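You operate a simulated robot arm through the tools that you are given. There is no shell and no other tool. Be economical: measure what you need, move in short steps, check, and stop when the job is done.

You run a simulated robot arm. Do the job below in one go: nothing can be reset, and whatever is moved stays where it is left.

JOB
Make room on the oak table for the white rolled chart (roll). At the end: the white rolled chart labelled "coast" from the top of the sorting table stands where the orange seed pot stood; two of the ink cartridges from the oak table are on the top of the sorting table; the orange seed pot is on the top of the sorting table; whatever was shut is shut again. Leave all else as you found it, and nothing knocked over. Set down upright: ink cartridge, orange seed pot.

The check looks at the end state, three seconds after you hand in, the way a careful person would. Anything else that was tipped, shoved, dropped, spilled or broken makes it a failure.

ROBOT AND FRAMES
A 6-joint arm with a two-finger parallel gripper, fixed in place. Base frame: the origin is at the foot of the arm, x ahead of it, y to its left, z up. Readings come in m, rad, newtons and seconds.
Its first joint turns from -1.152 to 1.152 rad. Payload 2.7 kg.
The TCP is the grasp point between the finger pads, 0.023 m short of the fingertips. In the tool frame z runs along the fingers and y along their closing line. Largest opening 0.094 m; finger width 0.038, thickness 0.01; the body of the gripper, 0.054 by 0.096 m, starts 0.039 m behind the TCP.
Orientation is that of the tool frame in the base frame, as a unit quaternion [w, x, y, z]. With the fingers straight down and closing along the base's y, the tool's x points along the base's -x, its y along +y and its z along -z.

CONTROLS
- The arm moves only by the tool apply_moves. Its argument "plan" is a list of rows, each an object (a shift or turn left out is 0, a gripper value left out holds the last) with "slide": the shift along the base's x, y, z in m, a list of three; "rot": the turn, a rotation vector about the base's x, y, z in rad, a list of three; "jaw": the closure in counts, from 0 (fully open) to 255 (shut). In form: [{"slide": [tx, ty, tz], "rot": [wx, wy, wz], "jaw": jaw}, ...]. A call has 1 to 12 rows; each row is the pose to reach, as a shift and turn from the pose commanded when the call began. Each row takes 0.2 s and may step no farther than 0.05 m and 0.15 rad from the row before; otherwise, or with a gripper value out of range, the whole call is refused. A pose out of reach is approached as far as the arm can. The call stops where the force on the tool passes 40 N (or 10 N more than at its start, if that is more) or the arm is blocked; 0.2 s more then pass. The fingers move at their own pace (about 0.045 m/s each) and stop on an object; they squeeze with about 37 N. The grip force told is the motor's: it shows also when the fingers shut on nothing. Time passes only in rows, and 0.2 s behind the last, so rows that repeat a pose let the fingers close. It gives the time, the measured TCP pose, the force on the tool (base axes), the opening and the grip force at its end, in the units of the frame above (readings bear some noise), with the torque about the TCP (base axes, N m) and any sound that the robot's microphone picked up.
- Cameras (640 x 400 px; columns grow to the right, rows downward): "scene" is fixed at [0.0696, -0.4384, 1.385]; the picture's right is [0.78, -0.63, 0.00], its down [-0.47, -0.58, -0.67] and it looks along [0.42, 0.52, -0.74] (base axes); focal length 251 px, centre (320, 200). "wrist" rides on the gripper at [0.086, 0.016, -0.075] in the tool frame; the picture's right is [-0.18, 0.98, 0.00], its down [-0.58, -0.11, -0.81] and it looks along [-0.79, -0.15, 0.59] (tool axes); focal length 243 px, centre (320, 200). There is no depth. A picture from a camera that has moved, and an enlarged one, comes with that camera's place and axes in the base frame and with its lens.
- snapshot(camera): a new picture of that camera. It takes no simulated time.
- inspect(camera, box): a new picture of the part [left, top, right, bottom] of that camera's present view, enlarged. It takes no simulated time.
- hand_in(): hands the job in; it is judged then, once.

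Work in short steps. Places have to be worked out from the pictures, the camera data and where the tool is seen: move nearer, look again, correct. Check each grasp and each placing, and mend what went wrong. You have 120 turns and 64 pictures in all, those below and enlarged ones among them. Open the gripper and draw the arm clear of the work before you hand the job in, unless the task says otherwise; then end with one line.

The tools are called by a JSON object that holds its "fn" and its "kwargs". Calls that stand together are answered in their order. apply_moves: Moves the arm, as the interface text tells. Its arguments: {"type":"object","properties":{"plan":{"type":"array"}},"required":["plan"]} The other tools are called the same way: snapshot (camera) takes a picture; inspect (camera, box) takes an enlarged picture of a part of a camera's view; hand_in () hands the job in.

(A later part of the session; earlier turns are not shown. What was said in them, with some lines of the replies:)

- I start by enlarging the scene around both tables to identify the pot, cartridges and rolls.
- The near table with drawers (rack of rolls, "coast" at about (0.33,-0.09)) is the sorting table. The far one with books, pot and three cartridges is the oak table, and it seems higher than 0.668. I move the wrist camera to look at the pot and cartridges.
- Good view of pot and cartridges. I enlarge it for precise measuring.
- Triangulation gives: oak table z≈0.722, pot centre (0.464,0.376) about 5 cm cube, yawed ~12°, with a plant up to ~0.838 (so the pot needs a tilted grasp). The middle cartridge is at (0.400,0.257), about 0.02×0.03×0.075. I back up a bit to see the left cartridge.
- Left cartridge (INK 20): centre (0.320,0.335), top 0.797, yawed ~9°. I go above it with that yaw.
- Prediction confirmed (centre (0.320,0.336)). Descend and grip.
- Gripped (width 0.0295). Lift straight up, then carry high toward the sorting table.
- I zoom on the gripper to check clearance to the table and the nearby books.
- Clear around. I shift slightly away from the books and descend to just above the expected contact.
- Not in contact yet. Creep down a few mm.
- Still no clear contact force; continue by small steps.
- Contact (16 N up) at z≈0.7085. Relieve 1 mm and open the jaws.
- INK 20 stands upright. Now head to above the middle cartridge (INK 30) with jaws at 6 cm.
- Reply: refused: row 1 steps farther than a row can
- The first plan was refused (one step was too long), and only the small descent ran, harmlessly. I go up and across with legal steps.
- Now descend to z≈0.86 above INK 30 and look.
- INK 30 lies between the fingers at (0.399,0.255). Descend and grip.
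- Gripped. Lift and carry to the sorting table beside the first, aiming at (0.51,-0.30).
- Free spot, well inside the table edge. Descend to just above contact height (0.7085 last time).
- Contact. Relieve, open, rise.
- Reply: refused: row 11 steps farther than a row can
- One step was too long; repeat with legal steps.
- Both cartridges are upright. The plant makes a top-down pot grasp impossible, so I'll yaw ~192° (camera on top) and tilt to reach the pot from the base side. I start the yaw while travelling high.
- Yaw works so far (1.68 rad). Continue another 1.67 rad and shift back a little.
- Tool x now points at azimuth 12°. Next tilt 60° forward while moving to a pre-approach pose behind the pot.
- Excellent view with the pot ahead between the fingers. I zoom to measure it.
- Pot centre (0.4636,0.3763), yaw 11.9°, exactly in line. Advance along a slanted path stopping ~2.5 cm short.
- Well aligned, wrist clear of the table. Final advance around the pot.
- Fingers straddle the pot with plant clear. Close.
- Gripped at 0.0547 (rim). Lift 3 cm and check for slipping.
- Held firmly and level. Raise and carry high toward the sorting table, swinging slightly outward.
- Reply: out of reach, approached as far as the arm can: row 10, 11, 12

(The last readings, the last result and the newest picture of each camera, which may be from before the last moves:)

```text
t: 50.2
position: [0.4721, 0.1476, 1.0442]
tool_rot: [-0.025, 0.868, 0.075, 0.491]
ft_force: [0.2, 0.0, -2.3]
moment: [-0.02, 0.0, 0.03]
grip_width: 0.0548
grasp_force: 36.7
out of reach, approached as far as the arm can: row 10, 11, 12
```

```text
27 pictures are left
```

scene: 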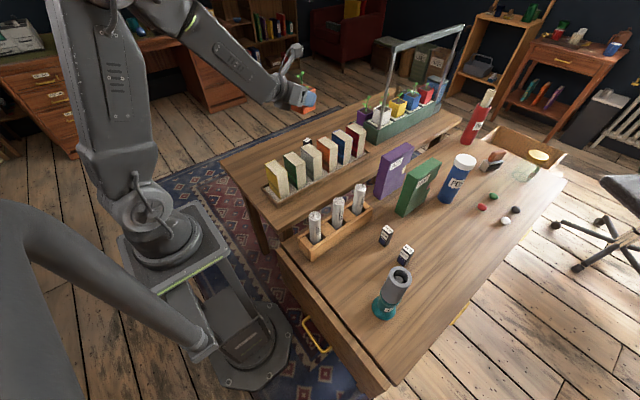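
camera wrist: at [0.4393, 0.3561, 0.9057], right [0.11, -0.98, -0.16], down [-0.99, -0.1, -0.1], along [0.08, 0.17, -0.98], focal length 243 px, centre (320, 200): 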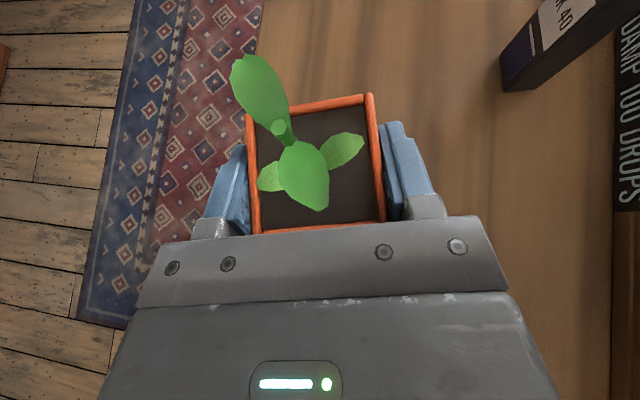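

The reach stop came from the last wrist joint's limit. The hand must stay pointing clockwise of the radial direction, so I'll back up, turn the hand about z by -57° (to azimuth -45°), and aim to place the pot at about (0.435,-0.305). That keeps clear of the coast roll, the teal stand and the cartridges.

{"fn": "apply_moves", "kwargs": {"plan": [{"slide": [0, 0.045, 0]}, {"slide": [0, 0.09, 0]}, {"slide": [0, 0.13, 0]}, {"slide": [0, 0.13, 0], "rot": [0, 0, -0.14]}, {"slide": [0, 0.13, 0], "rot": [0, 0, -0.28]}, {"slide": [0, 0.1, 0], "rot": [0, 0, -0.42]}, {"slide": [0, 0.06, 0], "rot": [0, 0, -0.56]}, {"slide": [0, 0.02, 0], "rot": [0, 0, -0.7]}, {"slide": [0, -0.02, 0], "rot": [0, 0, -0.84]}, {"slide": [0, -0.06, 0], "rot": [0, 0, -0.99]}, {"slide": [0, -0.06, 0], "rot": [0, 0, -0.99]}]}}

{"fn": "snapshot", "kwargs": {"camera": "scene"}}

```text
t: 52.6
position: [0.4713, 0.0886, 1.0433]
tool_rot: [0.213, 0.798, -0.347, 0.444]
ft_force: [-0.7, -0.1, -2.5]
moment: [0.02, -0.01, -0.03]
grip_width: 0.0546
grasp_force: 36.9
```

```text
26 pictures are left
```

scene: 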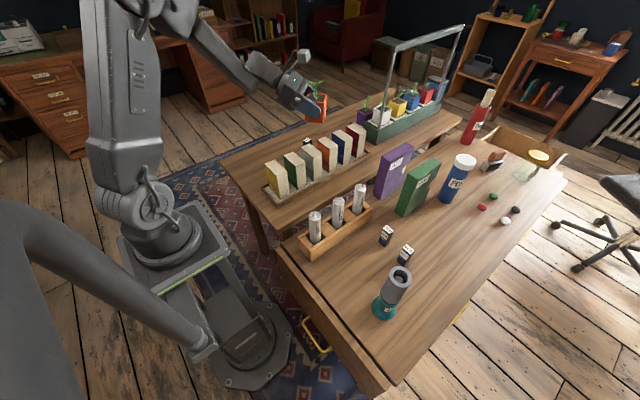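

Orientation drifted a couple of degrees during the stop; I correct it by a small rotation (tool to azimuth -45°, tilt 60°, closing line level) and travel above the target.

{"fn": "apply_moves", "kwargs": {"plan": [{"slide": [-0.004, -0.039, 0], "rot": [0.009, -0.0354, 0.0532]}, {"slide": [-0.008, -0.078, 0], "rot": [0.009, -0.0354, 0.0532]}, {"slide": [-0.012, -0.117, 0], "rot": [0.009, -0.0354, 0.0532]}, {"slide": [-0.016, -0.156, 0], "rot": [0.009, -0.0354, 0.0532]}, {"slide": [-0.02, -0.195, 0], "rot": [0.009, -0.0354, 0.0532]}, {"slide": [-0.024, -0.234, 0], "rot": [0.009, -0.0354, 0.0532]}, {"slide": [-0.028, -0.273, 0], "rot": [0.009, -0.0354, 0.0532]}, {"slide": [-0.032, -0.312, 0], "rot": [0.009, -0.0354, 0.0532]}, {"slide": [-0.036, -0.351, 0], "rot": [0.009, -0.0354, 0.0532]}, {"slide": [-0.0413, -0.3886, 0], "rot": [0.009, -0.0354, 0.0532]}, {"slide": [-0.0413, -0.3886, -0.04], "rot": [0.009, -0.0354, 0.0532]}]}}

```text
t: 55.0
position: [0.4333, -0.297, 1.0018]
tool_rot: [0.192, 0.8, -0.332, 0.461]
ft_force: [0.0, -0.1, -1.8]
moment: [0.0, 0.0, -0.01]
grip_width: 0.0546
grasp_force: 36.9
```

Orientation exact now. Lower to z≈0.86 and look at clearances.

{"fn": "apply_moves", "kwargs": {"plan": [{"slide": [-0.001, -0.001, -0.045]}, {"slide": [-0.002, -0.002, -0.09]}, {"slide": [-0.002, -0.002, -0.13]}, {"slide": [-0.002, -0.002, -0.14]}, {"slide": [-0.002, -0.002, -0.14]}]}}

{"fn": "snapshot", "kwargs": {"camera": "wrist"}}

{"fn": "inspect", "kwargs": {"camera": "scene", "box": [270, 150, 470, 330]}}

```text
t: 56.2
position: [0.4505, -0.2821, 0.8676]
tool_rot: [0.198, 0.8, -0.335, 0.457]
ft_force: [-0.1, 0.2, -1.2]
moment: [0.03, 0.0, -0.01]
grip_width: 0.0547
grasp_force: 37.3
out of reach, approached as far as the arm can: row 1, 2, 3, 4, 5
```

```text
25 pictures are left
camera wrist: at [0.4246, -0.2758, 0.9803], right [-0.77, -0.62, -0.15], down [-0.61, 0.79, -0.1], along [0.18, 0.01, -0.98], focal length 243 px, centre (320, 200)
```

wrist: 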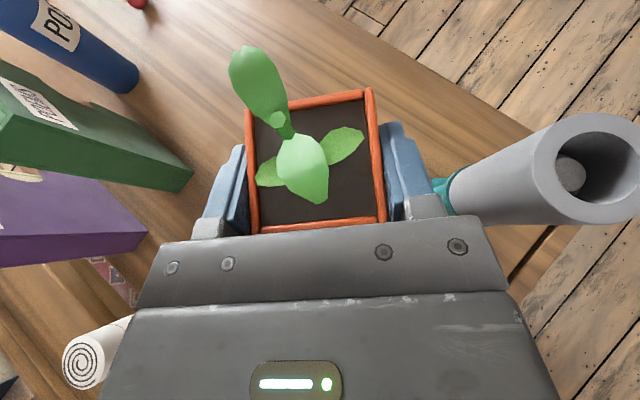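

```text
2.22 times, centred on (370, 240) of scene
camera zoom: at [0.0697, -0.4385, 1.385], right [0.78, -0.63, 0.0], down [-0.47, -0.58, -0.67], along [0.42, 0.52, -0.74], focal length 557 px, centre (209, 111)
```

zoom: 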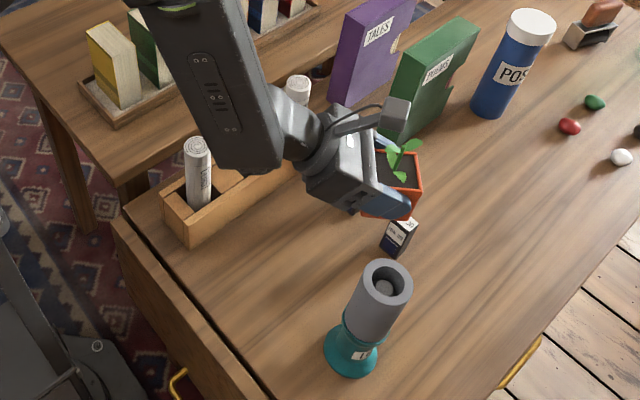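

Descent is limited here by a wrist joint, not by contact. I'll raise, bring the tool back to vertical with the pot held, and re-tilt in the arm's own plane, which should avoid the limit.

{"fn": "apply_moves", "kwargs": {"plan": [{"slide": [0, 0, 0.045]}, {"slide": [0, 0, 0.09]}, {"slide": [0, 0, 0.13]}, {"slide": [0, 0, 0.14], "rot": [0.1, 0.096, 0]}, {"slide": [0, 0, 0.14], "rot": [0.2, 0.192, 0]}, {"slide": [0, 0, 0.14], "rot": [0.3, 0.288, 0]}, {"slide": [0, 0, 0.14], "rot": [0.4, 0.384, 0]}, {"slide": [0, 0, 0.14], "rot": [0.5, 0.48, 0]}, {"slide": [0, 0, 0.14], "rot": [0.6, 0.576, 0]}, {"slide": [0, 0, 0.14], "rot": [0.69, 0.664, 0]}, {"slide": [0, 0, 0.14], "rot": [0.75, 0.722, 0]}, {"slide": [0, 0, 0.14], "rot": [0.75, 0.722, 0]}]}}

```text
t: 58.8
position: [0.4492, -0.2822, 1.0077]
tool_rot: [-0.008, 0.922, -0.386, 0.007]
ft_force: [-0.3, 0.2, -1.6]
moment: [0.01, -0.03, 0.03]
grip_width: 0.055
grasp_force: 36.4
out of reach, approached as far as the arm can: row 6
```

Vertical again. Now test yawing +0.5 rad (through the radial direction) with the tool vertical.

{"fn": "apply_moves", "kwargs": {"plan": [{"rot": [0, 0, 0.12]}, {"rot": [0, 0, 0.24]}, {"rot": [0, 0, 0.36]}, {"rot": [0, 0, 0.48]}, {"rot": [0, 0, 0.6]}, {"rot": [0, 0, 0.6]}]}}

```text
t: 60.2
position: [0.4718, -0.179, 0.9969]
tool_rot: [0.025, 0.984, -0.176, 0.003]
ft_force: [0.3, -0.5, -1.4]
moment: [-0.03, -0.05, 0.0]
grip_width: 0.0546
grasp_force: 36.9
out of reach, approached as far as the arm can: row 2, 3, 4, 5, 6
```

The last joint's limit sits exactly at "hand pointing radially out", so I need the other winding. I unwind the yaw the long way round (≈ -335°) with the tool vertical, high above everything.

{"fn": "apply_moves", "kwargs": {"plan": [{"rot": [0, 0, -0.145]}, {"rot": [0, 0, -0.29]}, {"rot": [0, 0, -0.435]}, {"rot": [0, 0, -0.58]}, {"rot": [0, 0, -0.725]}, {"rot": [0, 0, -0.87]}, {"rot": [0, 0, -1.015]}, {"rot": [0, 0, -1.16]}, {"rot": [0, 0, -1.305]}, {"rot": [0, 0, -1.45]}, {"rot": [0, 0, -1.595]}, {"rot": [0, 0, -1.74]}]}}

{"fn": "apply_moves", "kwargs": {"plan": [{"rot": [0, 0, -0.145]}, {"rot": [0, 0, -0.29]}, {"rot": [0, 0, -0.435]}, {"rot": [0, 0, -0.58]}, {"rot": [0, 0, -0.725]}, {"rot": [0, 0, -0.87]}, {"rot": [0, 0, -1.015]}, {"rot": [0, 0, -1.16]}, {"rot": [0, 0, -1.305]}, {"rot": [0, 0, -1.45]}, {"rot": [0, 0, -1.595]}, {"rot": [0, 0, -1.74]}]}}

{"fn": "apply_moves", "kwargs": {"plan": [{"rot": [0, 0, -0.145]}, {"rot": [0, 0, -0.29]}, {"rot": [0, 0, -0.435]}, {"rot": [0, 0, -0.58]}, {"rot": [0, 0, -0.725]}, {"rot": [0, 0, -0.87]}, {"rot": [0, 0, -1.015]}, {"rot": [0, 0, -1.16]}, {"rot": [0, 0, -1.305]}, {"rot": [0, 0, -1.45]}, {"rot": [0, 0, -1.595]}, {"rot": [0, 0, -1.74]}]}}

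```text
t: 62.8
position: [0.4719, -0.1779, 0.9967]
tool_rot: [-0.019, -0.499, 0.866, 0.017]
ft_force: [-0.1, 0.8, -1.4]
moment: [0.03, -0.01, 0.02]
grip_width: 0.0548
grasp_force: 37.1
```

```text
t: 65.4
position: [0.4716, -0.1788, 0.9981]
tool_rot: [0.001, 0.341, 0.94, 0.025]
ft_force: [0.6, -0.4, -1.8]
moment: [0.0, -0.01, 0.0]
grip_width: 0.0549
grasp_force: 37.2
```

```text
t: 68.0
position: [0.4716, -0.1776, 0.9975]
tool_rot: [0.021, 0.938, 0.346, 0.015]
ft_force: [0.2, 0.9, -2.0]
moment: [0.02, -0.04, 0.02]
grip_width: 0.0549
grasp_force: 37.1
```

Winding reversed (φ=40° now). Yaw to φ≈5°, level, and move above the new target (0.43,-0.245).

{"fn": "apply_moves", "kwargs": {"plan": [{"slide": [-0.01, -0.015, 0], "rot": [0.029, 0.043, -0.1]}, {"slide": [-0.02, -0.03, 0], "rot": [0.029, 0.043, -0.24]}, {"slide": [-0.03, -0.045, 0], "rot": [0.029, 0.043, -0.38]}, {"slide": [-0.04, -0.06, 0], "rot": [0.029, 0.043, -0.51]}, {"slide": [-0.0416, -0.067, 0], "rot": [0.029, 0.043, -0.62]}, {"slide": [-0.0416, -0.067, 0], "rot": [0.029, 0.043, -0.62]}]}}

```text
t: 69.4
position: [0.4299, -0.2468, 0.9971]
tool_rot: [0.003, 0.999, 0.044, -0.006]
ft_force: [-0.9, -0.5, -2.9]
moment: [0.0, -0.02, 0.0]
grip_width: 0.0547
grasp_force: 36.5
```

Now tilt 60° toward azimuth 5°.

{"fn": "apply_moves", "kwargs": {"plan": [{"rot": [0.0115, -0.1304, 0]}, {"rot": [0.023, -0.2608, 0]}, {"rot": [0.0345, -0.391, 0]}, {"rot": [0.046, -0.5215, 0]}, {"rot": [0.0575, -0.652, 0]}, {"rot": [0.069, -0.782, 0]}, {"rot": [0.0805, -0.9126, 0]}, {"rot": [0.092, -1.043, 0]}, {"rot": [0.092, -1.043, 0]}]}}

{"fn": "snapshot", "kwargs": {"camera": "scene"}}

```text
t: 71.4
position: [0.4299, -0.246, 0.9975]
tool_rot: [-0.019, 0.868, 0.038, 0.495]
ft_force: [0.3, -0.9, -1.5]
moment: [-0.04, -0.02, -0.03]
grip_width: 0.055
grasp_force: 36.9
```

```text
23 pictures are left
```

scene: 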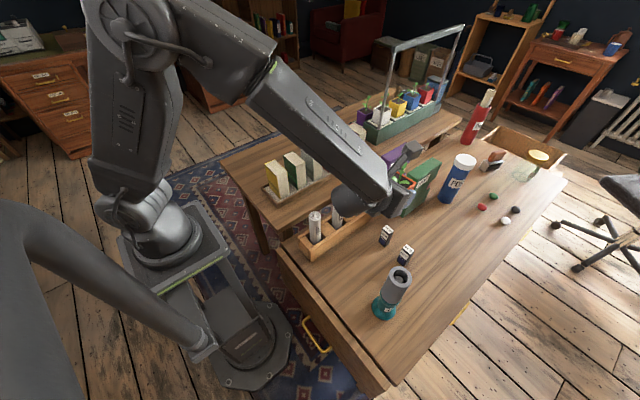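

Reached. Descend to z≈0.85 in steps.

{"fn": "apply_moves", "kwargs": {"plan": [{"slide": [0, 0, -0.04], "rot": [0.001, -0.011, 0]}, {"slide": [0, 0, -0.08], "rot": [0.001, -0.011, 0]}, {"slide": [0, 0, -0.12], "rot": [0.001, -0.011, 0]}, {"slide": [0, 0, -0.145], "rot": [0.001, -0.011, 0]}, {"slide": [0, 0, -0.145], "rot": [0.001, -0.011, 0]}]}}

{"fn": "snapshot", "kwargs": {"camera": "wrist"}}

{"fn": "inspect", "kwargs": {"camera": "scene", "box": [270, 150, 470, 330]}}

```text
t: 72.6
position: [0.4303, -0.2462, 0.8513]
tool_rot: [-0.019, 0.865, 0.037, 0.499]
ft_force: [0.3, 0.8, -1.7]
moment: [0.01, -0.03, -0.02]
grip_width: 0.0545
grasp_force: 37.0
```

```text
22 pictures are left
camera wrist: at [0.4101, -0.2617, 0.9643], right [-0.01, -0.99, -0.15], down [-0.99, 0.03, -0.1], along [0.1, 0.15, -0.98], focal length 243 px, centre (320, 200)
```

wrist: 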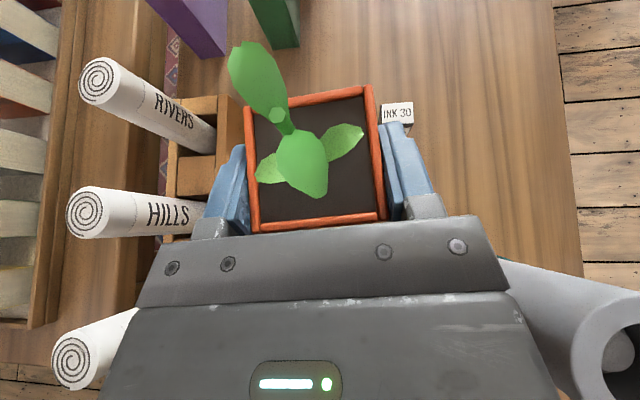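

```text
2.22 times, centred on (370, 240) of scene
camera zoom: at [0.0697, -0.4385, 1.385], right [0.78, -0.63, 0.0], down [-0.47, -0.58, -0.67], along [0.42, 0.52, -0.74], focal length 557 px, centre (209, 111)
```

zoom: 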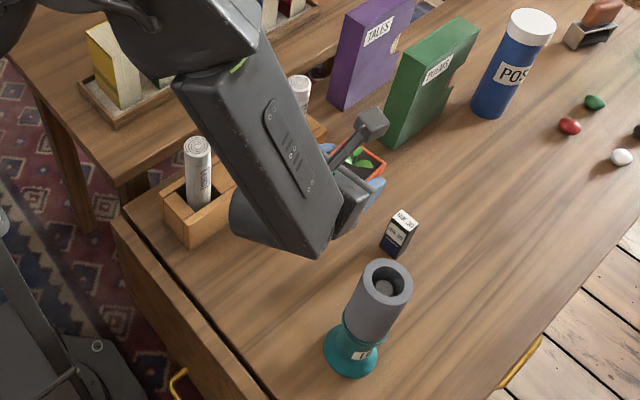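

Clearances are good: teal stand ~3 cm off, cartridges ~4.5 cm ahead, rack to the left. Descend to 0.714.

{"fn": "apply_moves", "kwargs": {"plan": [{"slide": [0, 0, -0.04]}, {"slide": [0, 0, -0.08]}, {"slide": [0, 0, -0.11]}, {"slide": [0, 0, -0.13]}, {"slide": [0, 0, -0.138]}, {"slide": [0, 0, -0.138]}]}}

{"fn": "inspect", "kwargs": {"camera": "scene", "box": [270, 150, 470, 330]}}

```text
t: 74.0
position: [0.4307, -0.246, 0.7133]
tool_rot: [-0.019, 0.865, 0.038, 0.499]
ft_force: [0.0, -0.3, -2.0]
moment: [0.01, 0.0, 0.0]
grip_width: 0.0547
grasp_force: 36.7
```

```text
2.22 times, centred on (370, 240) of scene
camera zoom: at [0.0697, -0.4384, 1.385], right [0.78, -0.63, 0.0], down [-0.47, -0.58, -0.67], along [0.42, 0.52, -0.74], focal length 557 px, centre (209, 111)
```

zoom: 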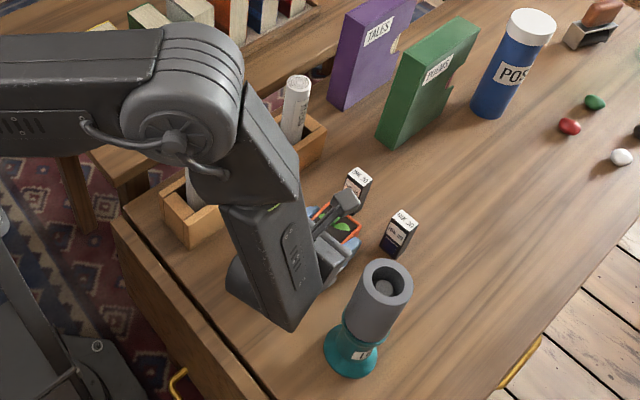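

No contact anywhere yet. Creep down to set the pot.

{"fn": "apply_moves", "kwargs": {"plan": [{"slide": [0, 0, -0.002]}, {"slide": [0, 0, -0.004]}, {"slide": [0, 0, -0.006]}, {"slide": [0, 0, -0.008]}, {"slide": [0, 0, -0.008]}]}}

```text
t: 75.2
position: [0.4308, -0.2443, 0.706]
tool_rot: [-0.018, 0.866, 0.037, 0.499]
ft_force: [-0.3, -0.4, -2.7]
moment: [-0.02, 0.01, 0.01]
grip_width: 0.0549
grasp_force: 36.6
```

{"fn": "apply_moves", "kwargs": {"plan": [{"slide": [0, 0, -0.001]}, {"slide": [0, 0, -0.002]}, {"slide": [0, 0, -0.003]}, {"slide": [0, 0, -0.003]}]}}

```text
t: 76.2
position: [0.4301, -0.2448, 0.703]
tool_rot: [-0.018, 0.865, 0.037, 0.499]
ft_force: [0.0, -0.5, -2.4]
moment: [0.01, -0.01, -0.01]
grip_width: 0.0546
grasp_force: 36.2
```

{"fn": "apply_moves", "kwargs": {"plan": [{"slide": [0, 0, -0.001]}, {"slide": [0, 0, -0.0015]}, {"slide": [0, 0, -0.002]}, {"slide": [0, 0, -0.002]}]}}

```text
t: 77.2
position: [0.4297, -0.2454, 0.7019]
tool_rot: [-0.018, 0.865, 0.037, 0.5]
ft_force: [-6.5, 2.3, 20.7]
moment: [0.66, 0.73, 0.12]
grip_width: 0.0552
grasp_force: 36.7
```

Contact (20 N). Relieve 0.7 mm, open wide gently, then check.

{"fn": "apply_moves", "kwargs": {"plan": [{"slide": [0, 0, 0.0007]}, {"slide": [0, 0, 0.0007], "jaw": 100}, {"slide": [0, 0, 0.0007], "jaw": 80}, {"slide": [0, 0, 0.0007], "jaw": 40}, {"slide": [0, 0, 0.0007], "jaw": 40}, {"slide": [0, 0, 0.0007], "jaw": 40}]}}

{"fn": "snapshot", "kwargs": {"camera": "wrist"}}

```text
t: 78.6
position: [0.4299, -0.2444, 0.7026]
tool_rot: [-0.018, 0.866, 0.037, 0.499]
ft_force: [-0.1, 0.0, -0.8]
moment: [0.02, 0.0, -0.02]
grip_width: 0.0792
grasp_force: 0.1
```

```text
19 pictures are left
camera wrist: at [0.4102, -0.2618, 0.8145], right [-0.01, -0.99, -0.15], down [-0.99, 0.03, -0.1], along [0.1, 0.15, -0.98], focal length 243 px, centre (320, 200)
```

wrist: 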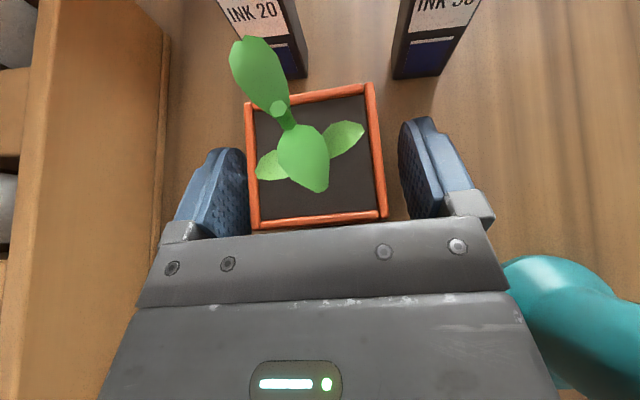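

Pot released and upright, fingers free on both sides. Go straight up.

{"fn": "apply_moves", "kwargs": {"plan": [{"slide": [-0.004, 0, 0.02]}, {"slide": [-0.01, 0, 0.05]}, {"slide": [-0.01, 0, 0.095]}, {"slide": [-0.01, 0, 0.14]}, {"slide": [-0.01, 0, 0.185]}, {"slide": [-0.01, 0, 0.23]}, {"slide": [-0.01, 0, 0.275]}, {"slide": [-0.01, 0, 0.31]}, {"slide": [-0.01, 0, 0.31]}]}}

{"fn": "snapshot", "kwargs": {"camera": "scene"}}

{"fn": "snapshot", "kwargs": {"camera": "wrist"}}

```text
t: 80.6
position: [0.4202, -0.2447, 1.0136]
tool_rot: [-0.02, 0.866, 0.038, 0.499]
ft_force: [-0.7, 0.3, -0.1]
moment: [0.03, -0.01, -0.02]
grip_width: 0.0793
grasp_force: 0.0
```

```text
18 pictures are left
```

scene: 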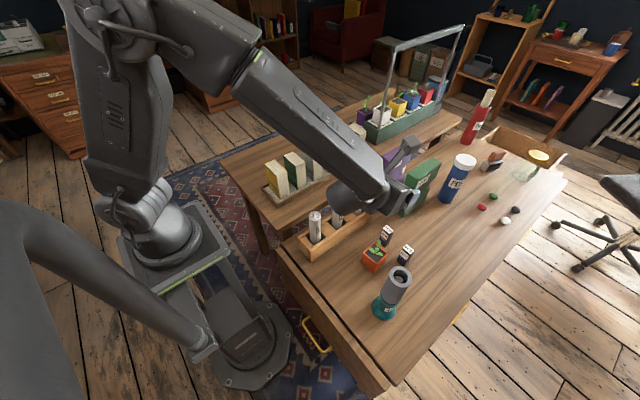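

```text
17 pictures are left
camera wrist: at [0.4001, -0.2617, 1.1253], right [-0.01, -0.99, -0.15], down [-0.99, 0.03, -0.1], along [0.1, 0.15, -0.98], focal length 243 px, centre (320, 200)
```

wrist: 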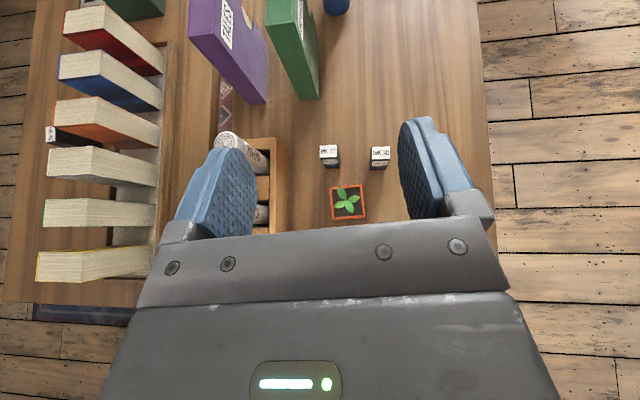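

Pot and both cartridges stand well on the sorting table. Now bring the tool back to vertical for the roll.

{"fn": "apply_moves", "kwargs": {"plan": [{"slide": [0, 0.01, 0.01], "rot": [-0.011, 0.13, 0]}, {"slide": [0, 0.02, 0.02], "rot": [-0.022, 0.26, 0]}, {"slide": [0, 0.03, 0.03], "rot": [-0.033, 0.39, 0]}, {"slide": [0, 0.04, 0.03], "rot": [-0.044, 0.52, 0]}, {"slide": [0, 0.05, 0.03], "rot": [-0.055, 0.65, 0]}, {"slide": [0, 0.06, 0.03], "rot": [-0.066, 0.78, 0]}, {"slide": [0, 0.07, 0.03], "rot": [-0.077, 0.91, 0]}, {"slide": [0, 0.08, 0.03], "rot": [-0.0876, 1.043, 0]}, {"slide": [0, 0.08, 0.03], "rot": [-0.0876, 1.043, 0]}]}}

```text
t: 82.6
position: [0.419, -0.1652, 1.0409]
tool_rot: [0.003, 0.999, 0.044, 0.0]
ft_force: [0.2, 0.6, 0.4]
moment: [0.01, -0.02, 0.01]
grip_width: 0.079
grasp_force: 0.0
```

Now yaw +85° (closing along x) and move above the coast roll.

{"fn": "apply_moves", "kwargs": {"plan": [{"slide": [-0.008, 0.006, 0], "rot": [0, 0, 0.135]}, {"slide": [-0.016, 0.012, 0], "rot": [0, 0, 0.27]}, {"slide": [-0.024, 0.018, 0], "rot": [0, 0, 0.405]}, {"slide": [-0.032, 0.024, 0], "rot": [0, 0, 0.54]}, {"slide": [-0.04, 0.03, 0], "rot": [0, 0, 0.675]}, {"slide": [-0.048, 0.036, 0], "rot": [0, 0, 0.81]}, {"slide": [-0.056, 0.045, 0], "rot": [0, 0, 0.945]}, {"slide": [-0.064, 0.055, -0.01], "rot": [0, 0, 1.08]}, {"slide": [-0.075, 0.065, -0.025], "rot": [0, 0, 1.215]}, {"slide": [-0.086, 0.075, -0.04], "rot": [0, 0, 1.35]}, {"slide": [-0.086, 0.075, -0.06], "rot": [0, 0, 1.4835]}, {"slide": [-0.086, 0.075, -0.08], "rot": [0, 0, 1.4835]}]}}

{"fn": "snapshot", "kwargs": {"camera": "wrist"}}

```text
t: 85.2
position: [0.3333, -0.0908, 0.9601]
tool_rot: [0.0, 0.706, 0.708, 0.0]
ft_force: [0.2, 0.2, 0.8]
moment: [-0.02, -0.05, 0.02]
grip_width: 0.0791
grasp_force: 0.1
```

```text
16 pictures are left
camera wrist: at [0.3488, -0.003, 1.0362], right [0.98, -0.18, 0.0], down [-0.11, -0.58, 0.81], along [-0.15, -0.79, -0.59], focal length 243 px, centre (320, 200)
```

wrist: 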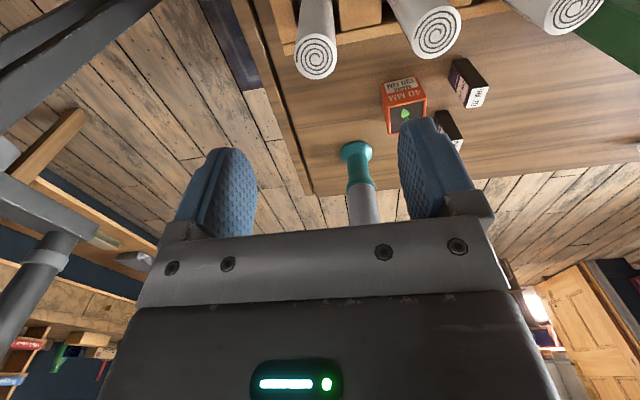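

I zoom on the coast roll for its exact centre.

{"fn": "inspect", "kwargs": {"camera": "wrist", "box": [260, 0, 480, 120]}}

```text
2.91 times, centred on (370, 60) of wrist
camera zoom: at [0.3488, -0.003, 1.0362], right [0.98, -0.18, 0.0], down [-0.11, -0.58, 0.81], along [-0.15, -0.79, -0.59], focal length 706 px, centre (174, 607)
```

zoom: 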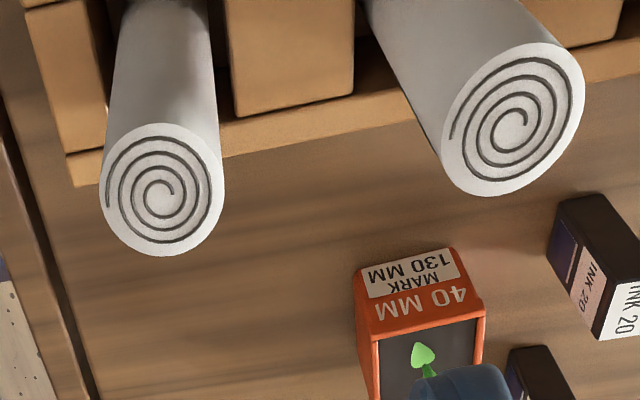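

Coast roll centre ≈ (0.331,-0.088). Descend to TCP z 0.812 and close.

{"fn": "apply_moves", "kwargs": {"plan": [{"slide": [-0.001, 0.001, -0.04]}, {"slide": [-0.0025, 0.0025, -0.08]}, {"slide": [-0.0025, 0.0025, -0.12]}, {"slide": [-0.0025, 0.0025, -0.148]}, {"slide": [-0.0025, 0.0025, -0.148], "jaw": 130}, {"slide": [-0.0025, 0.0025, -0.148], "jaw": 255}, {"slide": [-0.0025, 0.0025, -0.148], "jaw": 255}, {"slide": [-0.0025, 0.0025, -0.148], "jaw": 255}, {"slide": [-0.0025, 0.0025, -0.148], "jaw": 255}]}}

{"fn": "snapshot", "kwargs": {"camera": "wrist"}}

```text
t: 87.2
position: [0.3315, -0.0876, 0.8128]
tool_rot: [0.001, 0.707, 0.708, 0.0]
ft_force: [-0.5, 0.0, 1.0]
moment: [0.0, 0.04, 0.01]
grip_width: 0.0327
grasp_force: 37.3
```

```text
14 pictures are left
camera wrist: at [0.3475, 0.0003, 0.8877], right [0.98, -0.18, 0.0], down [-0.11, -0.58, 0.81], along [-0.15, -0.79, -0.59], focal length 243 px, centre (320, 200)
```

wrist: 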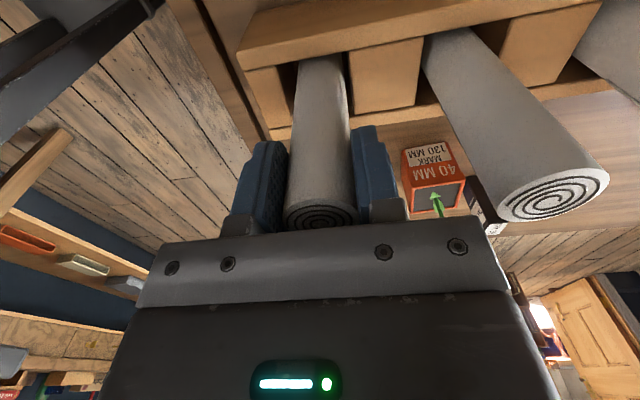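

Gripped (0.0327). Lift straight out.

{"fn": "apply_moves", "kwargs": {"plan": [{"slide": [0, 0, 0.03]}, {"slide": [0, 0, 0.07]}, {"slide": [0, 0, 0.11]}, {"slide": [0, 0, 0.15]}, {"slide": [0, 0, 0.19]}, {"slide": [0, 0, 0.23]}, {"slide": [0, 0, 0.26]}, {"slide": [0, 0, 0.26]}]}}

{"fn": "snapshot", "kwargs": {"camera": "scene"}}

```text
t: 89.0
position: [0.3312, -0.0871, 1.0735]
tool_rot: [0.001, 0.707, 0.708, 0.001]
ft_force: [-0.6, -0.5, -0.7]
moment: [0.02, 0.01, 0.02]
grip_width: 0.0328
grasp_force: 37.0
```

```text
13 pictures are left
```

scene: 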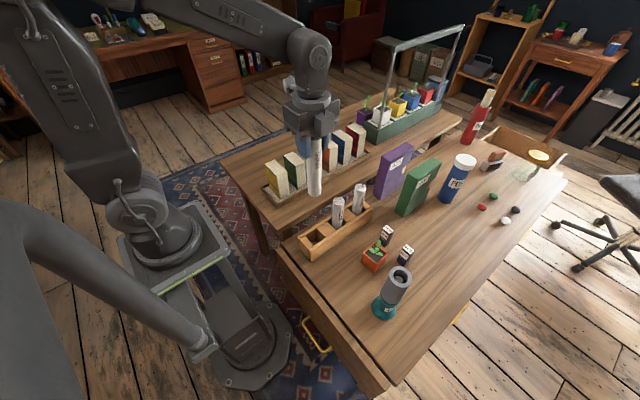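

Roll is out of the rack, hanging vertical. Carry it over to above the pot's old spot (0.464,0.376).

{"fn": "apply_moves", "kwargs": {"plan": [{"slide": [0.012, 0.042, 0]}, {"slide": [0.024, 0.084, 0]}, {"slide": [0.036, 0.126, 0]}, {"slide": [0.048, 0.168, 0]}, {"slide": [0.06, 0.21, 0]}, {"slide": [0.072, 0.252, 0]}, {"slide": [0.084, 0.294, 0]}, {"slide": [0.096, 0.336, 0]}, {"slide": [0.108, 0.378, 0]}, {"slide": [0.12, 0.42, 0]}, {"slide": [0.1325, 0.463, 0]}, {"slide": [0.1325, 0.463, 0]}]}}

```text
t: 91.6
position: [0.4636, 0.3769, 1.0726]
tool_rot: [0.001, 0.707, 0.708, 0.0]
ft_force: [0.5, 0.1, -0.1]
moment: [0.0, -0.03, -0.02]
grip_width: 0.0328
grasp_force: 37.2
```

Above the spot. Descend to TCP ≈0.89, which leaves about 1–2 cm below the roll.

{"fn": "apply_moves", "kwargs": {"plan": [{"slide": [0, 0, -0.045]}, {"slide": [0, 0, -0.09]}, {"slide": [0, 0, -0.13]}, {"slide": [0, 0, -0.16]}, {"slide": [0, 0, -0.18]}, {"slide": [0, 0, -0.184]}, {"slide": [0, 0, -0.184]}]}}

{"fn": "inspect", "kwargs": {"camera": "scene", "box": [200, 80, 340, 180]}}

```text
t: 93.2
position: [0.4655, 0.376, 0.8894]
tool_rot: [0.001, 0.707, 0.707, 0.001]
ft_force: [0.1, 0.0, 0.0]
moment: [-0.02, -0.04, -0.01]
grip_width: 0.0326
grasp_force: 37.3
```

```text
4.00 times, centred on (270, 130) of scene
camera zoom: at [0.0696, -0.4384, 1.385], right [0.78, -0.63, 0.0], down [-0.47, -0.58, -0.67], along [0.42, 0.52, -0.74], focal length 1003 px, centre (520, 480)
```

zoom: 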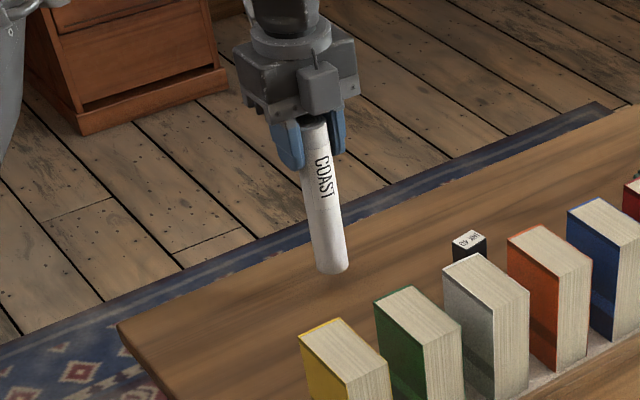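

Roll bottom is ~1–1.5 cm above the table. Creep down.

{"fn": "apply_moves", "kwargs": {"plan": [{"slide": [-0.001, 0, -0.003]}, {"slide": [-0.001, 0, -0.006]}, {"slide": [-0.001, 0, -0.008]}, {"slide": [-0.001, 0, -0.01]}, {"slide": [-0.001, 0, -0.01]}]}}

```text
t: 94.4
position: [0.4628, 0.3745, 0.8783]
tool_rot: [0.001, 0.707, 0.707, 0.001]
ft_force: [0.4, -0.4, -1.7]
moment: [0.01, -0.04, 0.01]
grip_width: 0.0327
grasp_force: 36.9
```

{"fn": "apply_moves", "kwargs": {"plan": [{"slide": [0, 0, -0.001]}, {"slide": [0, 0, -0.002]}, {"slide": [0, 0, -0.003]}, {"slide": [0, 0, -0.004]}, {"slide": [0, 0, -0.004]}]}}

```text
t: 95.6
position: [0.463, 0.3743, 0.8761]
tool_rot: [0.001, 0.707, 0.707, 0.001]
ft_force: [0.1, 0.0, 0.3]
moment: [0.01, -0.02, -0.04]
grip_width: 0.0328
grasp_force: 36.9
```

{"fn": "apply_moves", "kwargs": {"plan": [{"slide": [0, 0, -0.001]}, {"slide": [0, 0, -0.002]}, {"slide": [0, 0, -0.002]}]}}

```text
t: 96.4
position: [0.4627, 0.3746, 0.8728]
tool_rot: [0.001, 0.708, 0.707, 0.0]
ft_force: [0.4, -0.3, 0.0]
moment: [0.01, 0.02, 0.02]
grip_width: 0.033
grasp_force: 37.0
```

{"fn": "apply_moves", "kwargs": {"plan": [{"slide": [0, 0, -0.001]}, {"slide": [0, 0, -0.002]}, {"slide": [0, 0, -0.002]}]}}

```text
t: 97.2
position: [0.4639, 0.3741, 0.8711]
tool_rot: [0.001, 0.707, 0.707, 0.001]
ft_force: [0.8, 0.3, -0.1]
moment: [0.01, -0.03, 0.01]
grip_width: 0.0329
grasp_force: 37.1
```

No contact yet; rack floor thickness explains it. Continue.

{"fn": "apply_moves", "kwargs": {"plan": [{"slide": [0, 0, -0.001]}, {"slide": [0, 0, -0.002]}, {"slide": [0, 0, -0.0025]}, {"slide": [0, 0, -0.0025]}]}}

{"fn": "inspect", "kwargs": {"camera": "scene", "box": [230, 110, 310, 170]}}

```text
t: 98.2
position: [0.4635, 0.3758, 0.8697]
tool_rot: [0.001, 0.707, 0.707, 0.0]
ft_force: [-0.5, 0.4, -0.6]
moment: [0.0, 0.03, 0.0]
grip_width: 0.0328
grasp_force: 37.0
```

```text
6.67 times, centred on (270, 140) of scene
camera zoom: at [0.0696, -0.4384, 1.385], right [0.78, -0.63, 0.0], down [-0.47, -0.58, -0.67], along [0.42, 0.52, -0.74], focal length 1672 px, centre (653, 600)
```

zoom: 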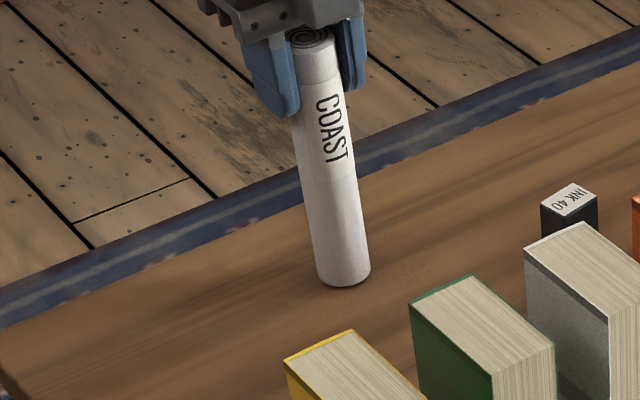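

Very near now (contact shadow visible). Continue in 1–2 mm steps.

{"fn": "apply_moves", "kwargs": {"plan": [{"slide": [0, 0, -0.001]}, {"slide": [0, 0, -0.002]}, {"slide": [0, 0, -0.0025]}, {"slide": [0, 0, -0.0025]}]}}

```text
t: 99.2
position: [0.4622, 0.375, 0.866]
tool_rot: [0.001, 0.707, 0.707, 0.001]
ft_force: [-1.9, -2.8, 7.0]
moment: [-0.25, 0.29, 0.05]
grip_width: 0.0328
grasp_force: 37.0
```

Contact (7 N). Open the jaws and rise straight up slowly.

{"fn": "apply_moves", "kwargs": {"plan": [{"slide": [0, 0, 0.0], "jaw": 145}, {"slide": [0, 0, 0.0], "jaw": 110}, {"slide": [0, 0, 0.0], "jaw": 70}, {"slide": [0, 0, 0.0], "jaw": 70}, {"slide": [0, 0, 0.0], "jaw": 70}]}}

{"fn": "snapshot", "kwargs": {"camera": "wrist"}}

```text
t: 100.4
position: [0.4618, 0.3752, 0.8664]
tool_rot: [0.0, 0.707, 0.707, 0.001]
ft_force: [-0.1, 0.7, -0.1]
moment: [0.05, 0.0, 0.03]
grip_width: 0.068
grasp_force: 0.1
```

```text
10 pictures are left
camera wrist: at [0.479, 0.4626, 0.9419], right [0.98, -0.18, 0.0], down [-0.11, -0.58, 0.81], along [-0.15, -0.79, -0.59], focal length 243 px, centre (320, 200)
```

wrist: 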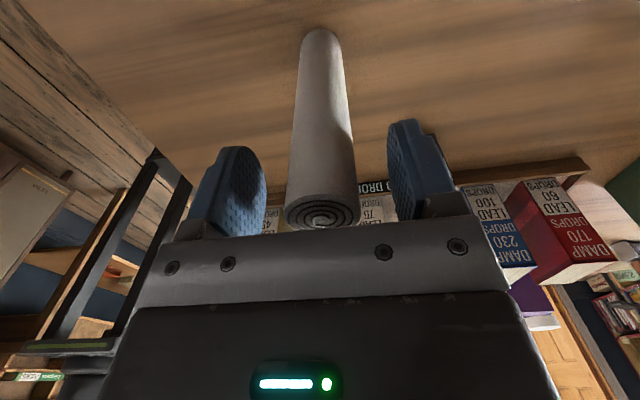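

The roll stands upright between the open fingers. Rise and withdraw toward the base.

{"fn": "apply_moves", "kwargs": {"plan": [{"slide": [0, 0, 0.03]}, {"slide": [0, 0, 0.07]}, {"slide": [0, 0, 0.11]}, {"slide": [0, 0, 0.15]}, {"slide": [0, 0, 0.19]}, {"slide": [-0.03, -0.03, 0.2]}, {"slide": [-0.06, -0.06, 0.2]}, {"slide": [-0.09, -0.09, 0.2]}, {"slide": [-0.11, -0.12, 0.2]}, {"slide": [-0.12, -0.15, 0.2]}, {"slide": [-0.12, -0.18, 0.2]}, {"slide": [-0.12, -0.18, 0.2], "jaw": 0}]}}

{"fn": "snapshot", "kwargs": {"camera": "scene"}}

```text
t: 103.0
position: [0.3437, 0.1949, 1.0661]
tool_rot: [0.001, 0.707, 0.708, 0.002]
ft_force: [0.6, -0.1, -1.2]
moment: [0.01, 0.0, 0.02]
grip_width: 0.094
grasp_force: 0.0
```

```text
9 pictures are left
```

scene: 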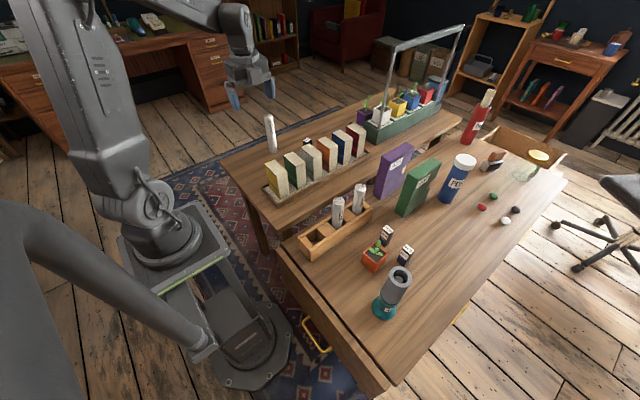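

Everything looks right; one last zoom on both areas.

{"fn": "inspect", "kwargs": {"camera": "scene", "box": [220, 100, 380, 200]}}

{"fn": "inspect", "kwargs": {"camera": "scene", "box": [280, 170, 480, 340]}}

```text
4.00 times, centred on (300, 150) of scene
camera zoom: at [0.0696, -0.4385, 1.385], right [0.78, -0.63, 0.0], down [-0.47, -0.58, -0.67], along [0.42, 0.52, -0.74], focal length 1003 px, centre (400, 400)
```

zoom: 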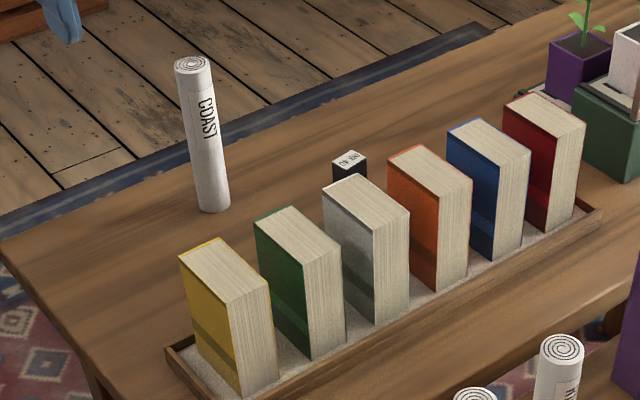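

```text
2.35 times, centred on (380, 255) of scene
camera zoom: at [0.0696, -0.4385, 1.385], right [0.78, -0.63, 0.0], down [-0.47, -0.58, -0.67], along [0.42, 0.52, -0.74], focal length 590 px, centre (179, 71)
```

zoom: 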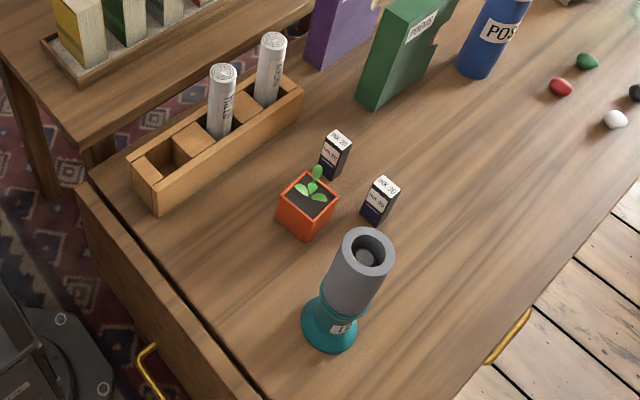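

The end state matches the job, nothing else was disturbed, and the arm is clear with the gripper open. Handing in.

{"fn": "hand_in", "kwargs": {}}

```text
The job is handed in.
```

The job is handed in: the "coast" roll stands where the orange seed pot stood. The pot and two ink cartridges (INK 20 and INK 30) are upright on the sorting table, no drawer or lid was opened, and the last pictures show nothing else moved or tipped.
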